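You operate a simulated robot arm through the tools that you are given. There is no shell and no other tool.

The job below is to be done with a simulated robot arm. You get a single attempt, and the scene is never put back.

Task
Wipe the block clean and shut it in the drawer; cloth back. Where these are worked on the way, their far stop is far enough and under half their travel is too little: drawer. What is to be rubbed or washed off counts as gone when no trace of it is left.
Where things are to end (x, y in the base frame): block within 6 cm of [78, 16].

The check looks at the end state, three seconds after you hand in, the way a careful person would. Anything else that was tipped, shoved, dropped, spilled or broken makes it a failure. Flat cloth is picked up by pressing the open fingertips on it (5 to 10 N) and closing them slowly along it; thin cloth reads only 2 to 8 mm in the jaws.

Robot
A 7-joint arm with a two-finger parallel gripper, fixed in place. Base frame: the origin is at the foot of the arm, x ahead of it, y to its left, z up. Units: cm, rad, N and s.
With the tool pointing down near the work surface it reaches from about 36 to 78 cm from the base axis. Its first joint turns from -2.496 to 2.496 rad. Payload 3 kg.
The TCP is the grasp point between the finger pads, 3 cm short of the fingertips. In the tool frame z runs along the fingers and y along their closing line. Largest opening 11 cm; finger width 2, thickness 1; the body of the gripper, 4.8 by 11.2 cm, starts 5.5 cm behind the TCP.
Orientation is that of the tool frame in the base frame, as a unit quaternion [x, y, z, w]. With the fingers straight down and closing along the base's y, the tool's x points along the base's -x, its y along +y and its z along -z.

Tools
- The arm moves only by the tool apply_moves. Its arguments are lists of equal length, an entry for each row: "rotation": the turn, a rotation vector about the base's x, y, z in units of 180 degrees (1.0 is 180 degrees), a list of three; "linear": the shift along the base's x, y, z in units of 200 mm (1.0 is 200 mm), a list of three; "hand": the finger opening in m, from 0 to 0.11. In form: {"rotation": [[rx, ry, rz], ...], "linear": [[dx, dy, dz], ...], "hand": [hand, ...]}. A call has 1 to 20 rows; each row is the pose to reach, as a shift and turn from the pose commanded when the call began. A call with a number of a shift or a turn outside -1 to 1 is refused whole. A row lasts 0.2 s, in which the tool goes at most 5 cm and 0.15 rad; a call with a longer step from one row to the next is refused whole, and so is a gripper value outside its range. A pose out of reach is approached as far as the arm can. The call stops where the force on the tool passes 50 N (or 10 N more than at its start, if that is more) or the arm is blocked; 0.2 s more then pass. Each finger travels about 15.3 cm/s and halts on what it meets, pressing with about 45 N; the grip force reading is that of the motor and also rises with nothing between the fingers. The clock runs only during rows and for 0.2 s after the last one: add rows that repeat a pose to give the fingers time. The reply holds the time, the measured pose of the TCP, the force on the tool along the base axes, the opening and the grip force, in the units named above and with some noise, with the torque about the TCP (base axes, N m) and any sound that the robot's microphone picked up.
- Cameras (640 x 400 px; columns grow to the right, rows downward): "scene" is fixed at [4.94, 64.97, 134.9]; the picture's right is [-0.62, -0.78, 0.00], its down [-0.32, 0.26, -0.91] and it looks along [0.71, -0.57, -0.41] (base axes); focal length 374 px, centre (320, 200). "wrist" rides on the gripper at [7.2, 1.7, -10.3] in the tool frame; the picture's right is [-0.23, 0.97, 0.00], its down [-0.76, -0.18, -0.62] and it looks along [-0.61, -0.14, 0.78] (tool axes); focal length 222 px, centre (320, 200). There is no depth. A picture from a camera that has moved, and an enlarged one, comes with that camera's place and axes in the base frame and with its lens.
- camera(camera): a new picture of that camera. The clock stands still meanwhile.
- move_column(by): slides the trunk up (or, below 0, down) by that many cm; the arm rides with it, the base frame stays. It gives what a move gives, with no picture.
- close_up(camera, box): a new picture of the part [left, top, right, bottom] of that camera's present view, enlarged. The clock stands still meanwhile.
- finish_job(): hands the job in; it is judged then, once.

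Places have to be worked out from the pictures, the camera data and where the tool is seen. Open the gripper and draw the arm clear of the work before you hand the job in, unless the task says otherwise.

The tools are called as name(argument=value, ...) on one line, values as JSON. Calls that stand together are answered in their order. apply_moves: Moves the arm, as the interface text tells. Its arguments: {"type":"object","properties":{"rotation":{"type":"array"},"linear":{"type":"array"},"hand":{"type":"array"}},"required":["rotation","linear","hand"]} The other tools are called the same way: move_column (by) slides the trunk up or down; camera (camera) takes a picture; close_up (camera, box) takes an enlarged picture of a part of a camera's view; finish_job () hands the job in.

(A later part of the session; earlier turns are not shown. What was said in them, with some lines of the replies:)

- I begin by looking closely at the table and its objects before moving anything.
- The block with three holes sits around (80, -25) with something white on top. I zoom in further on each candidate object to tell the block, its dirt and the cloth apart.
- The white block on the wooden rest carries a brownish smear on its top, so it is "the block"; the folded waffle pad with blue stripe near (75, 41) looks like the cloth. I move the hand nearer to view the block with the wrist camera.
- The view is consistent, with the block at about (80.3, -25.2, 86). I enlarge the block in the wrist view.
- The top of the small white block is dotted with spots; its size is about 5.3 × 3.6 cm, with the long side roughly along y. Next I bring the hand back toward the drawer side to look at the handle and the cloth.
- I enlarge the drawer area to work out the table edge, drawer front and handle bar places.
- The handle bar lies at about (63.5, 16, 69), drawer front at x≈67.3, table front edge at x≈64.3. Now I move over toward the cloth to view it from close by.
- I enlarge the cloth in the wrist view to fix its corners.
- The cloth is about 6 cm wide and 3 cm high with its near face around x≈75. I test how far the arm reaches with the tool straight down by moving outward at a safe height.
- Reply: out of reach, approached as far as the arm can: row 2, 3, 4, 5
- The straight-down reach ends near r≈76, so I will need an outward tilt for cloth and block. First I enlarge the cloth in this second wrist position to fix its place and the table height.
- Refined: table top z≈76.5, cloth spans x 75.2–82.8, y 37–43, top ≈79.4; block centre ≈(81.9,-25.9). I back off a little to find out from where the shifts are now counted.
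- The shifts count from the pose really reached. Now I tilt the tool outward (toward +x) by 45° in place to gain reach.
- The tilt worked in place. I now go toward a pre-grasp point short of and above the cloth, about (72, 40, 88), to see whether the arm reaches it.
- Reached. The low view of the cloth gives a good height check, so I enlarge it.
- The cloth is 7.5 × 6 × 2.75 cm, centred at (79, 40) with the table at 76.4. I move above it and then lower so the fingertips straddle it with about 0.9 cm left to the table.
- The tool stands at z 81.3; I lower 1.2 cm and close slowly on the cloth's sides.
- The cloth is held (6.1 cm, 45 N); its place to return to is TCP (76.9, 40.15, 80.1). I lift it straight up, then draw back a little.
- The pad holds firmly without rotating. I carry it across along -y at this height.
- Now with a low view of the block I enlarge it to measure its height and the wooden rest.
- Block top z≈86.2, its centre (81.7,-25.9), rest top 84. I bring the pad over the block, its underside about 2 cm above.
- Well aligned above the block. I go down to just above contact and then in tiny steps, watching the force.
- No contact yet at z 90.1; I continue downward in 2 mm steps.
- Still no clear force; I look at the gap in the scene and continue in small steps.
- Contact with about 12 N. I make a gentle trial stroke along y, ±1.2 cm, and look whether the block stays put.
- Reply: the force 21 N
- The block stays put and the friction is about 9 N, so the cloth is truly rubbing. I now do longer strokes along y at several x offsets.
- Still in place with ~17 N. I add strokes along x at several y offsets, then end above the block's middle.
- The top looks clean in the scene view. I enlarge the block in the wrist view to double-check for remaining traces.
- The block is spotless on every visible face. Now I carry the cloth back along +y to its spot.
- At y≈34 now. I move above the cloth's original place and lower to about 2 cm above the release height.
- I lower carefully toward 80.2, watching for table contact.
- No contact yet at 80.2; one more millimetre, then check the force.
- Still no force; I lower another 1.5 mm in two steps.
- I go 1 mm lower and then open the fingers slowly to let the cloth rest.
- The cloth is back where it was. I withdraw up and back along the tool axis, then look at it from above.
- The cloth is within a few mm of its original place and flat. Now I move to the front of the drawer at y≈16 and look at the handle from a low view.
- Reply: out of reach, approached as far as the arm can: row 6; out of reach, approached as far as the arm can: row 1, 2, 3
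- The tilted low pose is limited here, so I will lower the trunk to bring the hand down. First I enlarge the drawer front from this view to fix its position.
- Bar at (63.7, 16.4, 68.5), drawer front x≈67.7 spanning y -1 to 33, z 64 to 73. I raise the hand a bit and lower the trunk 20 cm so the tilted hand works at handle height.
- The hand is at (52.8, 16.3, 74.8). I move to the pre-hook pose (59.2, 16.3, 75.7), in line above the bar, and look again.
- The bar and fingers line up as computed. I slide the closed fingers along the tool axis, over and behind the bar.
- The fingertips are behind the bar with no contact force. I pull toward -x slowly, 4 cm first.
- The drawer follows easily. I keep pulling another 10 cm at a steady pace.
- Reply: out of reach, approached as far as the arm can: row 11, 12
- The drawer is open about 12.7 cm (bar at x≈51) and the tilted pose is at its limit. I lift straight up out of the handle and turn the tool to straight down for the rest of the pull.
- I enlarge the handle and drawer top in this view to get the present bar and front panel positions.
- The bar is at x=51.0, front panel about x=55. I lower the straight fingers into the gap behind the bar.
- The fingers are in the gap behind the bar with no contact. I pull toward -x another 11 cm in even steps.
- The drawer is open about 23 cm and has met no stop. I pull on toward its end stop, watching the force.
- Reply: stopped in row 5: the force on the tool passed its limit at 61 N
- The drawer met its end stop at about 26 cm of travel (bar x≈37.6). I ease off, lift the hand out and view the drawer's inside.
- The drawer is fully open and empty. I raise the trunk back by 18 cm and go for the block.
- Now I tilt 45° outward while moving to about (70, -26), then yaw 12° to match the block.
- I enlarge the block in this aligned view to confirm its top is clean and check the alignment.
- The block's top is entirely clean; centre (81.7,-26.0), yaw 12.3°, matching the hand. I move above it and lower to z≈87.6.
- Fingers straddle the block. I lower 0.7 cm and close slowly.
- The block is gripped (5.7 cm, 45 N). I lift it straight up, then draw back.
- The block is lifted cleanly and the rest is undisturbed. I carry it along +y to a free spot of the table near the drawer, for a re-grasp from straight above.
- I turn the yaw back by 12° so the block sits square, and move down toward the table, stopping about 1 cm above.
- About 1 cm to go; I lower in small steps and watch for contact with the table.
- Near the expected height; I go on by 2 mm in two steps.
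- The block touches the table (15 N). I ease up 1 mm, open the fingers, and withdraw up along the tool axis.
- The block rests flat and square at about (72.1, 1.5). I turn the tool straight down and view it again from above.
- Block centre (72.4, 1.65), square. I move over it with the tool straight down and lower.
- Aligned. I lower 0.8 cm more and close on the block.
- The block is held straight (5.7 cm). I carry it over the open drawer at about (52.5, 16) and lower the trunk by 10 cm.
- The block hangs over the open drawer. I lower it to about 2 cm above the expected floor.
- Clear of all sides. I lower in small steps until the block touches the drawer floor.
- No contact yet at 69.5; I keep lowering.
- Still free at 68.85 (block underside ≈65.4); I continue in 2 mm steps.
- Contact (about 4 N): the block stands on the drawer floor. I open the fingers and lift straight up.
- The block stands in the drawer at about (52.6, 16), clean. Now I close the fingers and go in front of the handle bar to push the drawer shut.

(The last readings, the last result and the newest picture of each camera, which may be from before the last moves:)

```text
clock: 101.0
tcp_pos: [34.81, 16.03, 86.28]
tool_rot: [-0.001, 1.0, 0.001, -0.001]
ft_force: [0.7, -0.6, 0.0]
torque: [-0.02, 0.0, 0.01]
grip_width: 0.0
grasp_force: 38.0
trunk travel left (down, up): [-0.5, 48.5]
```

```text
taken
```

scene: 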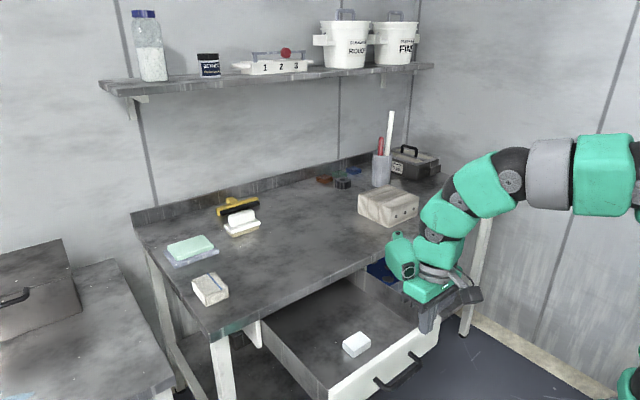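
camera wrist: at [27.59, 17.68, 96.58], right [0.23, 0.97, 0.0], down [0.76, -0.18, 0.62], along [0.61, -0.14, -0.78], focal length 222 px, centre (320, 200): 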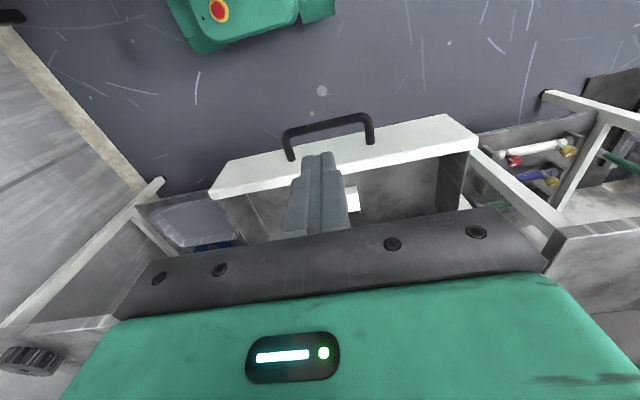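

The hand is in front of the bar (bar x≈37.8, fingers' edge at 35.8). I lower to handle height.

apply_moves(rotation=[[0, 0, 0], [0, 0, 0], [0, 0, 0], [0, 0, 0], [0, 0, 0]], linear=[[0, 0, -0.2], [0, 0, -0.4], [0, 0, -0.6], [0, 0, -0.75], [0, 0, -0.81]], hand=[0.0, 0.0, 0.0, 0.0, 0.0])

camera(camera="wrist")

close_up(camera="scene", box=[300, 250, 500, 400])

```text
clock: 102.2
tcp_pos: [34.93, 16.0, 69.99]
tool_rot: [-0.001, 1.0, 0.001, 0.001]
ft_force: [-0.4, -0.1, 0.4]
torque: [-0.02, -0.01, 0.0]
grip_width: 0.0
grasp_force: 38.4
trunk travel left (down, up): [-0.5, 48.5]
```

```text
taken
camera wrist: at [27.65, 17.65, 80.32], right [0.23, 0.97, 0.0], down [0.76, -0.18, 0.62], along [0.61, -0.14, -0.78], focal length 222 px, centre (320, 200)
```

wrist: 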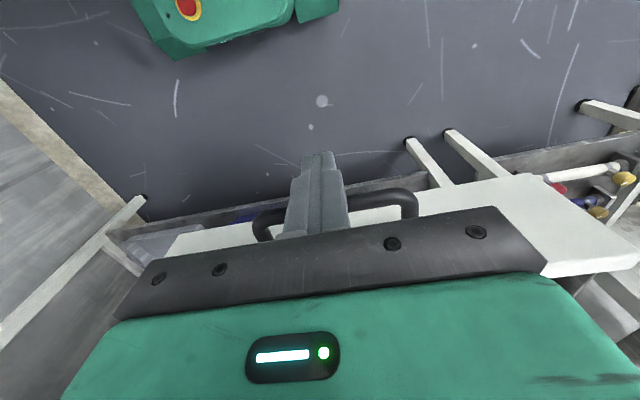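

```text
2.67 times, centred on (400, 325) of scene
camera zoom: at [4.94, 64.97, 134.9], right [-0.62, -0.78, 0.0], down [-0.32, 0.26, -0.91], along [0.71, -0.57, -0.41], focal length 996 px, centre (107, -133)
```

zoom: 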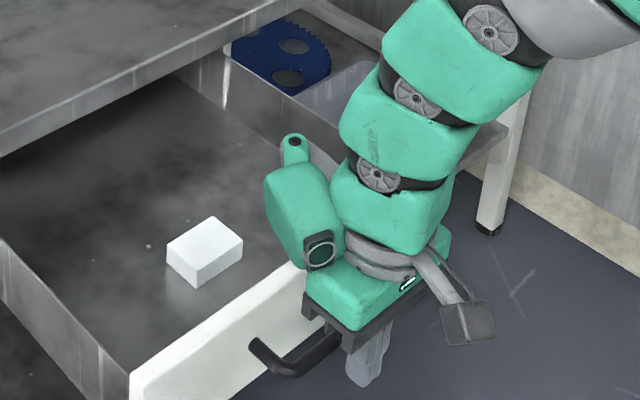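

Fingers are in front of the bar at handle height. I push gently toward +x.

apply_moves(rotation=[[0, 0, 0], [0, 0, 0], [0, 0, 0], [0, 0, 0], [0, 0, 0], [0, 0, 0], [0, 0, 0], [0, 0, 0], [0, 0, 0], [0, 0, 0], [0, 0, 0], [0, 0, 0], [0, 0, 0], [0, 0, 0], [0, 0, 0]], linear=[[0.02, 0, 0], [0.04, 0, 0], [0.06, 0, 0], [0.08, 0, 0], [0.1, 0, 0], [0.13, 0, 0], [0.16, 0, 0], [0.19, 0, 0], [0.22, 0, 0], [0.25, 0, 0], [0.28, 0, 0], [0.31, 0, 0], [0.34, 0, 0], [0.37, 0, 0], [0.4, 0, 0]], hand=[0.0, 0.0, 0.0, 0.0, 0.0, 0.0, 0.0, 0.0, 0.0, 0.0, 0.0, 0.0, 0.0, 0.0, 0.0])

camera(camera="scene")

camera(camera="wrist")

```text
clock: 105.4
tcp_pos: [42.98, 16.06, 70.0]
tool_rot: [-0.001, 1.0, 0.001, 0.001]
ft_force: [-0.7, -0.3, 0.4]
torque: [-0.02, -0.02, -0.01]
grip_width: 0.0
grasp_force: 38.0
trunk travel left (down, up): [-0.5, 48.5]
```

```text
taken
```

scene: 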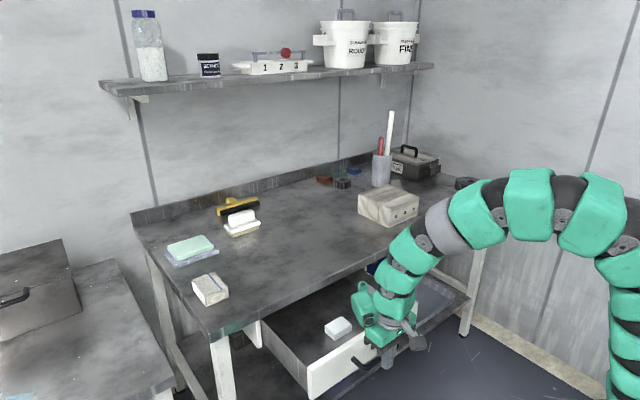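

```text
taken
camera wrist: at [35.63, 17.68, 80.34], right [0.23, 0.97, 0.0], down [0.76, -0.18, 0.62], along [0.61, -0.14, -0.78], focal length 222 px, centre (320, 200)
```

wrist: 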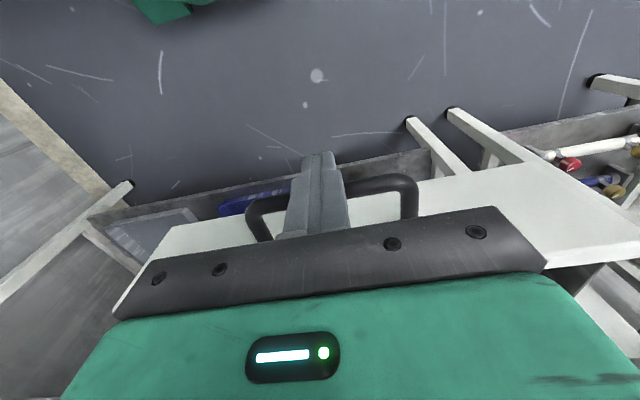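

The drawer and block move together. I continue the push by 12 cm.

apply_moves(rotation=[[0, 0, 0], [0, 0, 0], [0, 0, 0], [0, 0, 0], [0, 0, 0], [0, 0, 0], [0, 0, 0], [0, 0, 0], [0, 0, 0], [0, 0, 0], [0, 0, 0], [0, 0, 0], [0, 0, 0], [0, 0, 0], [0, 0, 0], [0, 0, 0], [0, 0, 0], [0, 0, 0], [0, 0, 0], [0, 0, 0]], linear=[[0.03, 0, 0], [0.06, 0, 0], [0.09, 0, 0], [0.12, 0, 0], [0.15, 0, 0], [0.18, 0, 0], [0.21, 0, 0], [0.24, 0, 0], [0.27, 0, 0], [0.3, 0, 0], [0.33, 0, 0], [0.36, 0, 0], [0.39, 0, 0], [0.42, 0, 0], [0.45, 0, 0], [0.48, 0, 0], [0.51, 0, 0], [0.54, 0, 0], [0.57, 0, 0], [0.6, 0, 0]], hand=[0.0, 0.0, 0.0, 0.0, 0.0, 0.0, 0.0, 0.0, 0.0, 0.0, 0.0, 0.0, 0.0, 0.0, 0.0, 0.0, 0.0, 0.0, 0.0, 0.0])

camera(camera="scene")

camera(camera="wrist")

```text
clock: 109.6
tcp_pos: [54.96, 15.9, 69.99]
tool_rot: [-0.001, 1.0, 0.001, 0.0]
ft_force: [-0.7, 0.6, 0.1]
torque: [-0.01, -0.01, 0.01]
grip_width: 0.0
grasp_force: 38.0
trunk travel left (down, up): [-0.5, 48.5]
```

```text
taken
```

scene: 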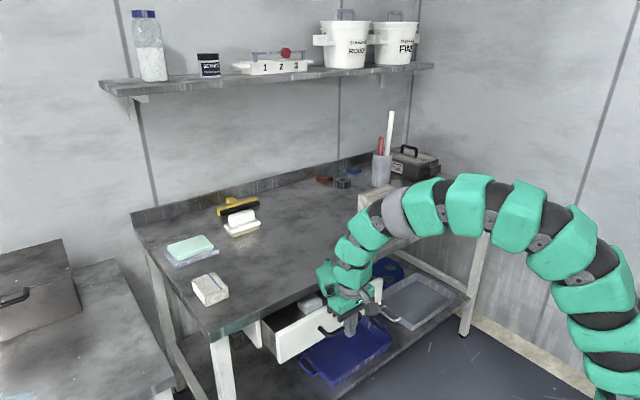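

```text
taken
camera wrist: at [47.65, 17.69, 80.3], right [0.23, 0.97, 0.0], down [0.76, -0.18, 0.62], along [0.61, -0.14, -0.78], focal length 222 px, centre (320, 200)
```

wrist: 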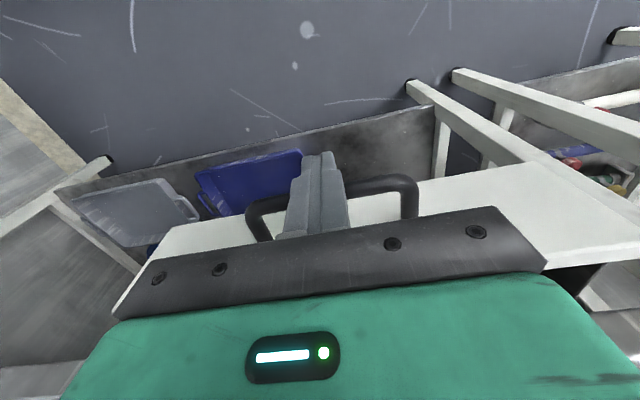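

All parts of the hand stay clear of the table edge. I push on by 6.4 cm, leaving the last half centimetre for a careful finish.

apply_moves(rotation=[[0, 0, 0], [0, 0, 0], [0, 0, 0], [0, 0, 0], [0, 0, 0], [0, 0, 0], [0, 0, 0], [0, 0, 0], [0, 0, 0], [0, 0, 0], [0, 0, 0], [0, 0, 0], [0, 0, 0]], linear=[[0.025, 0, 0], [0.05, 0, 0], [0.075, 0, 0], [0.1, 0, 0], [0.125, 0, 0], [0.15, 0, 0], [0.175, 0, 0], [0.2, 0, 0], [0.225, 0, 0], [0.25, 0, 0], [0.275, 0, 0], [0.3, 0, 0], [0.32, 0, 0]], hand=[0.0, 0.0, 0.0, 0.0, 0.0, 0.0, 0.0, 0.0, 0.0, 0.0, 0.0, 0.0, 0.0])

close_up(camera="scene", box=[220, 230, 420, 370])

camera(camera="wrist")

```text
clock: 112.4
tcp_pos: [61.27, 16.0, 69.86]
tool_rot: [-0.001, 1.0, 0.0, 0.0]
ft_force: [0.6, 0.5, -0.7]
torque: [0.02, -0.05, 0.0]
grip_width: 0.03
grasp_force: 37.4
trunk travel left (down, up): [-0.5, 48.5]
```

```text
2.86 times, centred on (320, 300) of scene
camera zoom: at [4.94, 64.97, 134.9], right [-0.62, -0.78, 0.0], down [-0.32, 0.26, -0.91], along [0.71, -0.57, -0.41], focal length 1067 px, centre (320, -86)
```

zoom: 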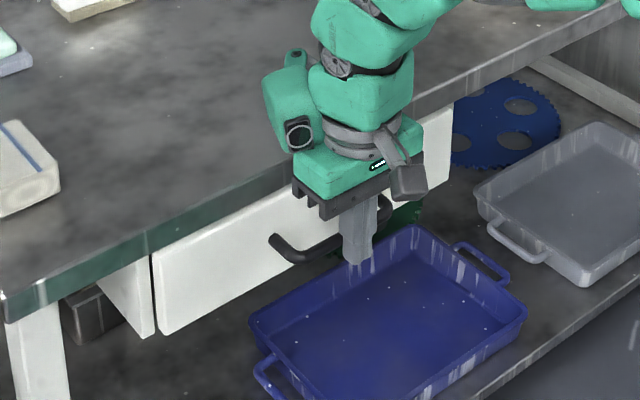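

```text
taken
camera wrist: at [54.06, 17.71, 80.31], right [0.23, 0.97, 0.0], down [0.76, -0.18, 0.62], along [0.61, -0.14, -0.78], focal length 222 px, centre (320, 200)
```

wrist: 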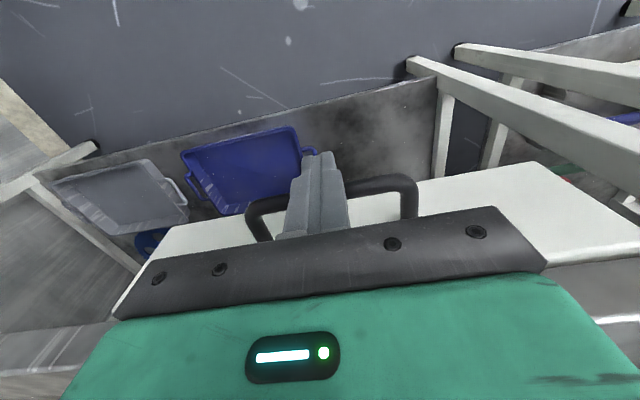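

Almost shut. I push the final stretch in 2 mm steps until the stop is felt.

apply_moves(rotation=[[0, 0, 0], [0, 0, 0], [0, 0, 0], [0, 0, 0]], linear=[[0.01, 0, 0], [0.02, 0, 0], [0.03, 0, 0], [0.035, 0, 0]], hand=[0.0, 0.0, 0.0, 0.0])

apply_moves(rotation=[[0, 0, 0], [0, 0, 0], [0, 0, 0], [0, 0, 0]], linear=[[0.008, 0, 0], [0.015, 0, 0], [0.02, 0, 0], [0.025, 0, 0]], hand=[0.0, 0.0, 0.0, 0.0])

```text
clock: 113.4
tcp_pos: [62.18, 15.97, 69.94]
tool_rot: [0.0, 1.0, 0.001, 0.0]
ft_force: [-0.5, 0.5, 0.6]
torque: [-0.03, 0.0, 0.02]
grip_width: 0.0
grasp_force: 37.9
trunk travel left (down, up): [-0.5, 48.5]
```

```text
clock: 114.5
tcp_pos: [62.08, 15.96, 69.86]
tool_rot: [-0.001, 1.0, 0.0, -0.005]
ft_force: [-17.8, -0.6, 3.6]
torque: [-0.19, 0.17, -0.03]
grip_width: 0.0
grasp_force: 37.1
trunk travel left (down, up): [-0.5, 48.5]
stopped in row 4: the force on the tool passed its limit at 51 N (the readings are from after the stop); the commanded pose is now the measured one
```

The drawer met its closed stop. I back the fingers off toward -x and then up, and look.

apply_moves(rotation=[[0, 0, 0], [0, -0.003, 0], [0, -0.003, 0], [0, -0.003, 0], [0, -0.003, 0], [0, -0.003, 0], [0, -0.003, 0]], linear=[[-0.02, 0, 0], [-0.08, 0, 0], [-0.2, 0, 0], [-0.35, 0, 0.1], [-0.5, 0, 0.25], [-0.65, 0, 0.45], [-0.75, 0, 0.65]], hand=[0.0, 0.0, 0.0, 0.0, 0.0, 0.02, 0.05])

camera(camera="scene")

close_up(camera="scene", box=[230, 255, 380, 350])

camera(camera="wrist")

```text
clock: 116.2
tcp_pos: [47.31, 16.14, 82.92]
tool_rot: [-0.001, 1.0, 0.0, 0.001]
ft_force: [0.1, 0.6, 0.1]
torque: [0.04, 0.02, 0.03]
grip_width: 5.0
grasp_force: 0.1
trunk travel left (down, up): [-0.5, 48.5]
```

```text
taken
```

scene: 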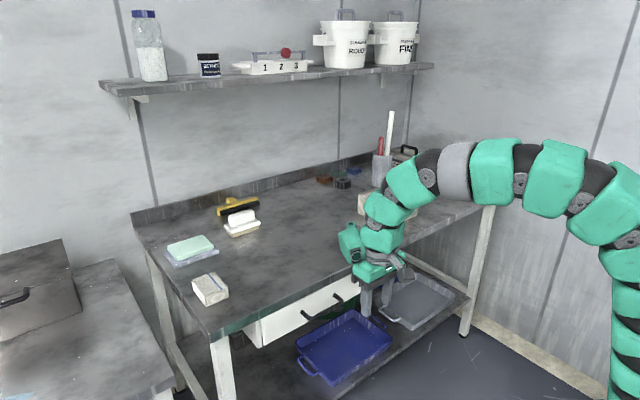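

```text
4.21 times, centred on (305, 302) of scene
camera zoom: at [4.94, 64.97, 134.9], right [-0.62, -0.78, 0.0], down [-0.32, 0.26, -0.91], along [0.71, -0.57, -0.41], focal length 1572 px, centre (383, -232)
```

zoom: 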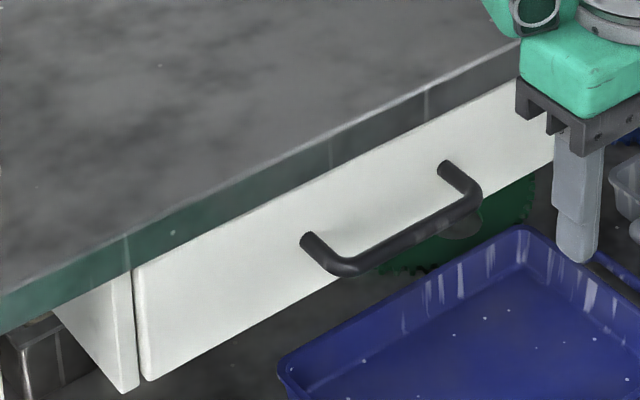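

```text
taken
camera wrist: at [40.07, 17.68, 93.33], right [0.23, 0.97, 0.0], down [0.76, -0.18, 0.62], along [0.61, -0.14, -0.78], focal length 222 px, centre (320, 200)
```

wrist: 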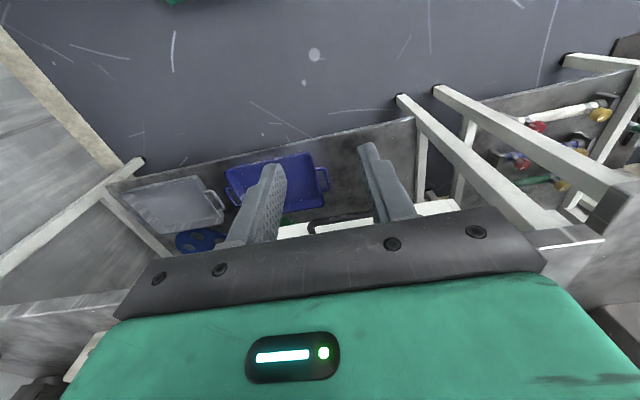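

The drawer looks exactly as at the start: fully shut. I open the gripper and raise the trunk to draw the arm clear, then make a final check.

move_column(by=22)

apply_moves(rotation=[[0, 0, 0], [0, 0, 0], [0, 0, 0], [0, 0, 0], [0, 0, 0], [0, 0, 0]], linear=[[0, -0.2, 0], [0, -0.4, 0], [0, -0.6, 0.05], [0, -0.8, 0.1], [0, -1.0, 0.15], [0, -1.0, 0.2]], hand=[0.07, 0.09, 0.11, 0.11, 0.11, 0.11])

camera(camera="scene")

close_up(camera="scene", box=[180, 260, 250, 315])

close_up(camera="scene", box=[300, 130, 500, 240])

close_up(camera="scene", box=[200, 240, 440, 390])

```text
clock: 118.5
tcp_pos: [47.38, 16.08, 104.91]
tool_rot: [-0.001, 1.0, -0.001, 0.001]
ft_force: [-0.5, 0.4, 0.2]
torque: [-0.01, 0.02, 0.01]
grip_width: 5.01
grasp_force: 0.0
trunk travel left (down, up): [-22.5, 26.5]
```

```text
clock: 119.9
tcp_pos: [47.43, -4.11, 108.82]
tool_rot: [-0.001, 1.0, 0.0, 0.001]
ft_force: [-0.2, 0.8, 0.1]
torque: [-0.03, 0.02, 0.03]
grip_width: 11.02
grasp_force: 0.0
trunk travel left (down, up): [-22.5, 26.5]
```

```text
taken
```

scene: 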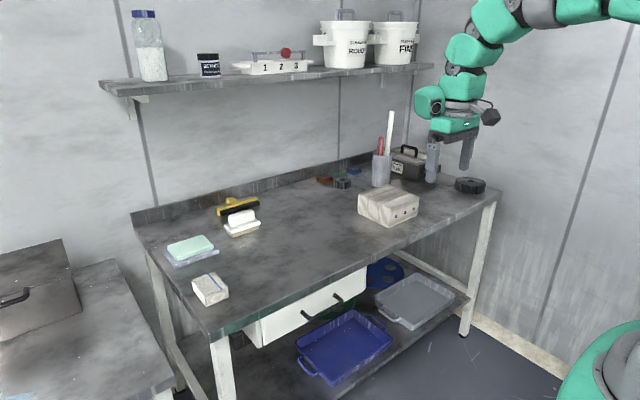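

```text
7.27 times, centred on (215, 288) of scene
camera zoom: at [4.94, 64.97, 134.9], right [-0.62, -0.78, 0.0], down [-0.32, 0.26, -0.91], along [0.71, -0.57, -0.41], focal length 2716 px, centre (1084, -436)
```

zoom: 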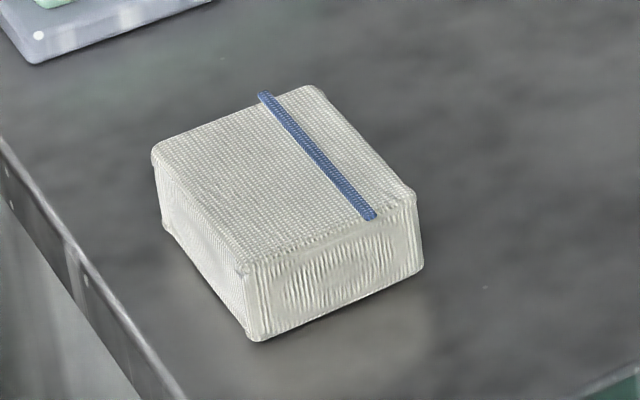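

```text
3.20 times, centred on (400, 185) of scene
camera zoom: at [4.94, 64.97, 134.9], right [-0.62, -0.78, 0.0], down [-0.32, 0.26, -0.91], along [0.71, -0.57, -0.41], focal length 1195 px, centre (64, 248)
```

zoom: 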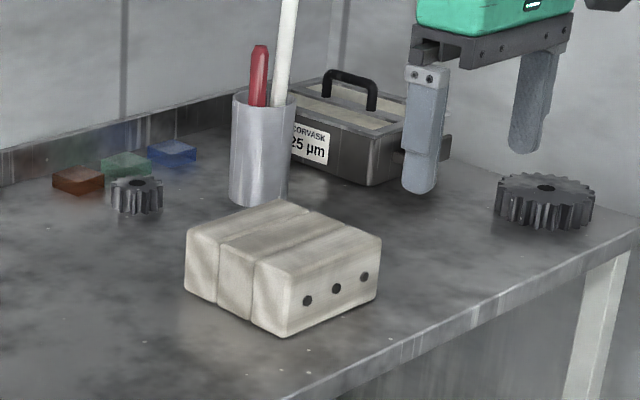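

```text
2.67 times, centred on (320, 315) of scene
camera zoom: at [4.94, 64.97, 134.9], right [-0.62, -0.78, 0.0], down [-0.32, 0.26, -0.91], along [0.71, -0.57, -0.41], focal length 996 px, centre (320, -107)
```

zoom: 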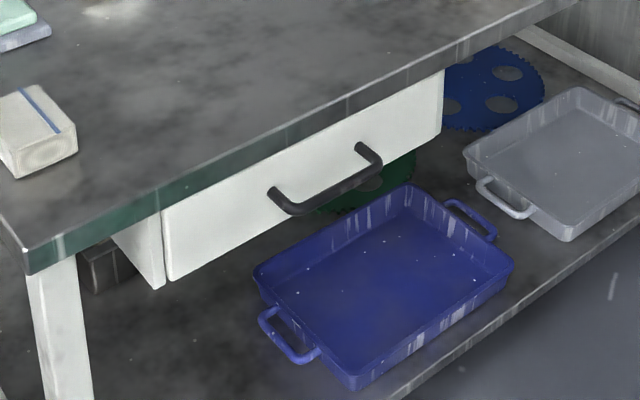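

The cloth is back at its place to within a few millimetres, the wooden rest and everything else look unmoved, and the drawer is shut with the clean block inside. The arm is clear and the gripper is open, so I hand in.

finish_job()

```text
The job is handed in.
```

The block is wiped clean and shut in the drawer, the cloth is back in its place, and the job is handed in.

- **Wiping:** I rubbed the block's top with the cloth until no spot was left. The far side, one end and the underside never faced a camera, so I could not check them. All the spots I saw were on the top.
- **Block:** I set it down in the open drawer so that it ends at about [78.6, 16] once shut. It stayed in place for as much of the closing push as I could see, but I could not look once the drawer was closed.
- **Drawer:** I pulled it to its far stop, about 26 cm, and then pushed it shut until it met the closed stop.
- **Cloth:** It sits flat within about 3 mm of where it started.
- **Everything else:** The wooden rest under the block and the other objects look unmoved in the final pictures. The arm is clear and the gripper is open.
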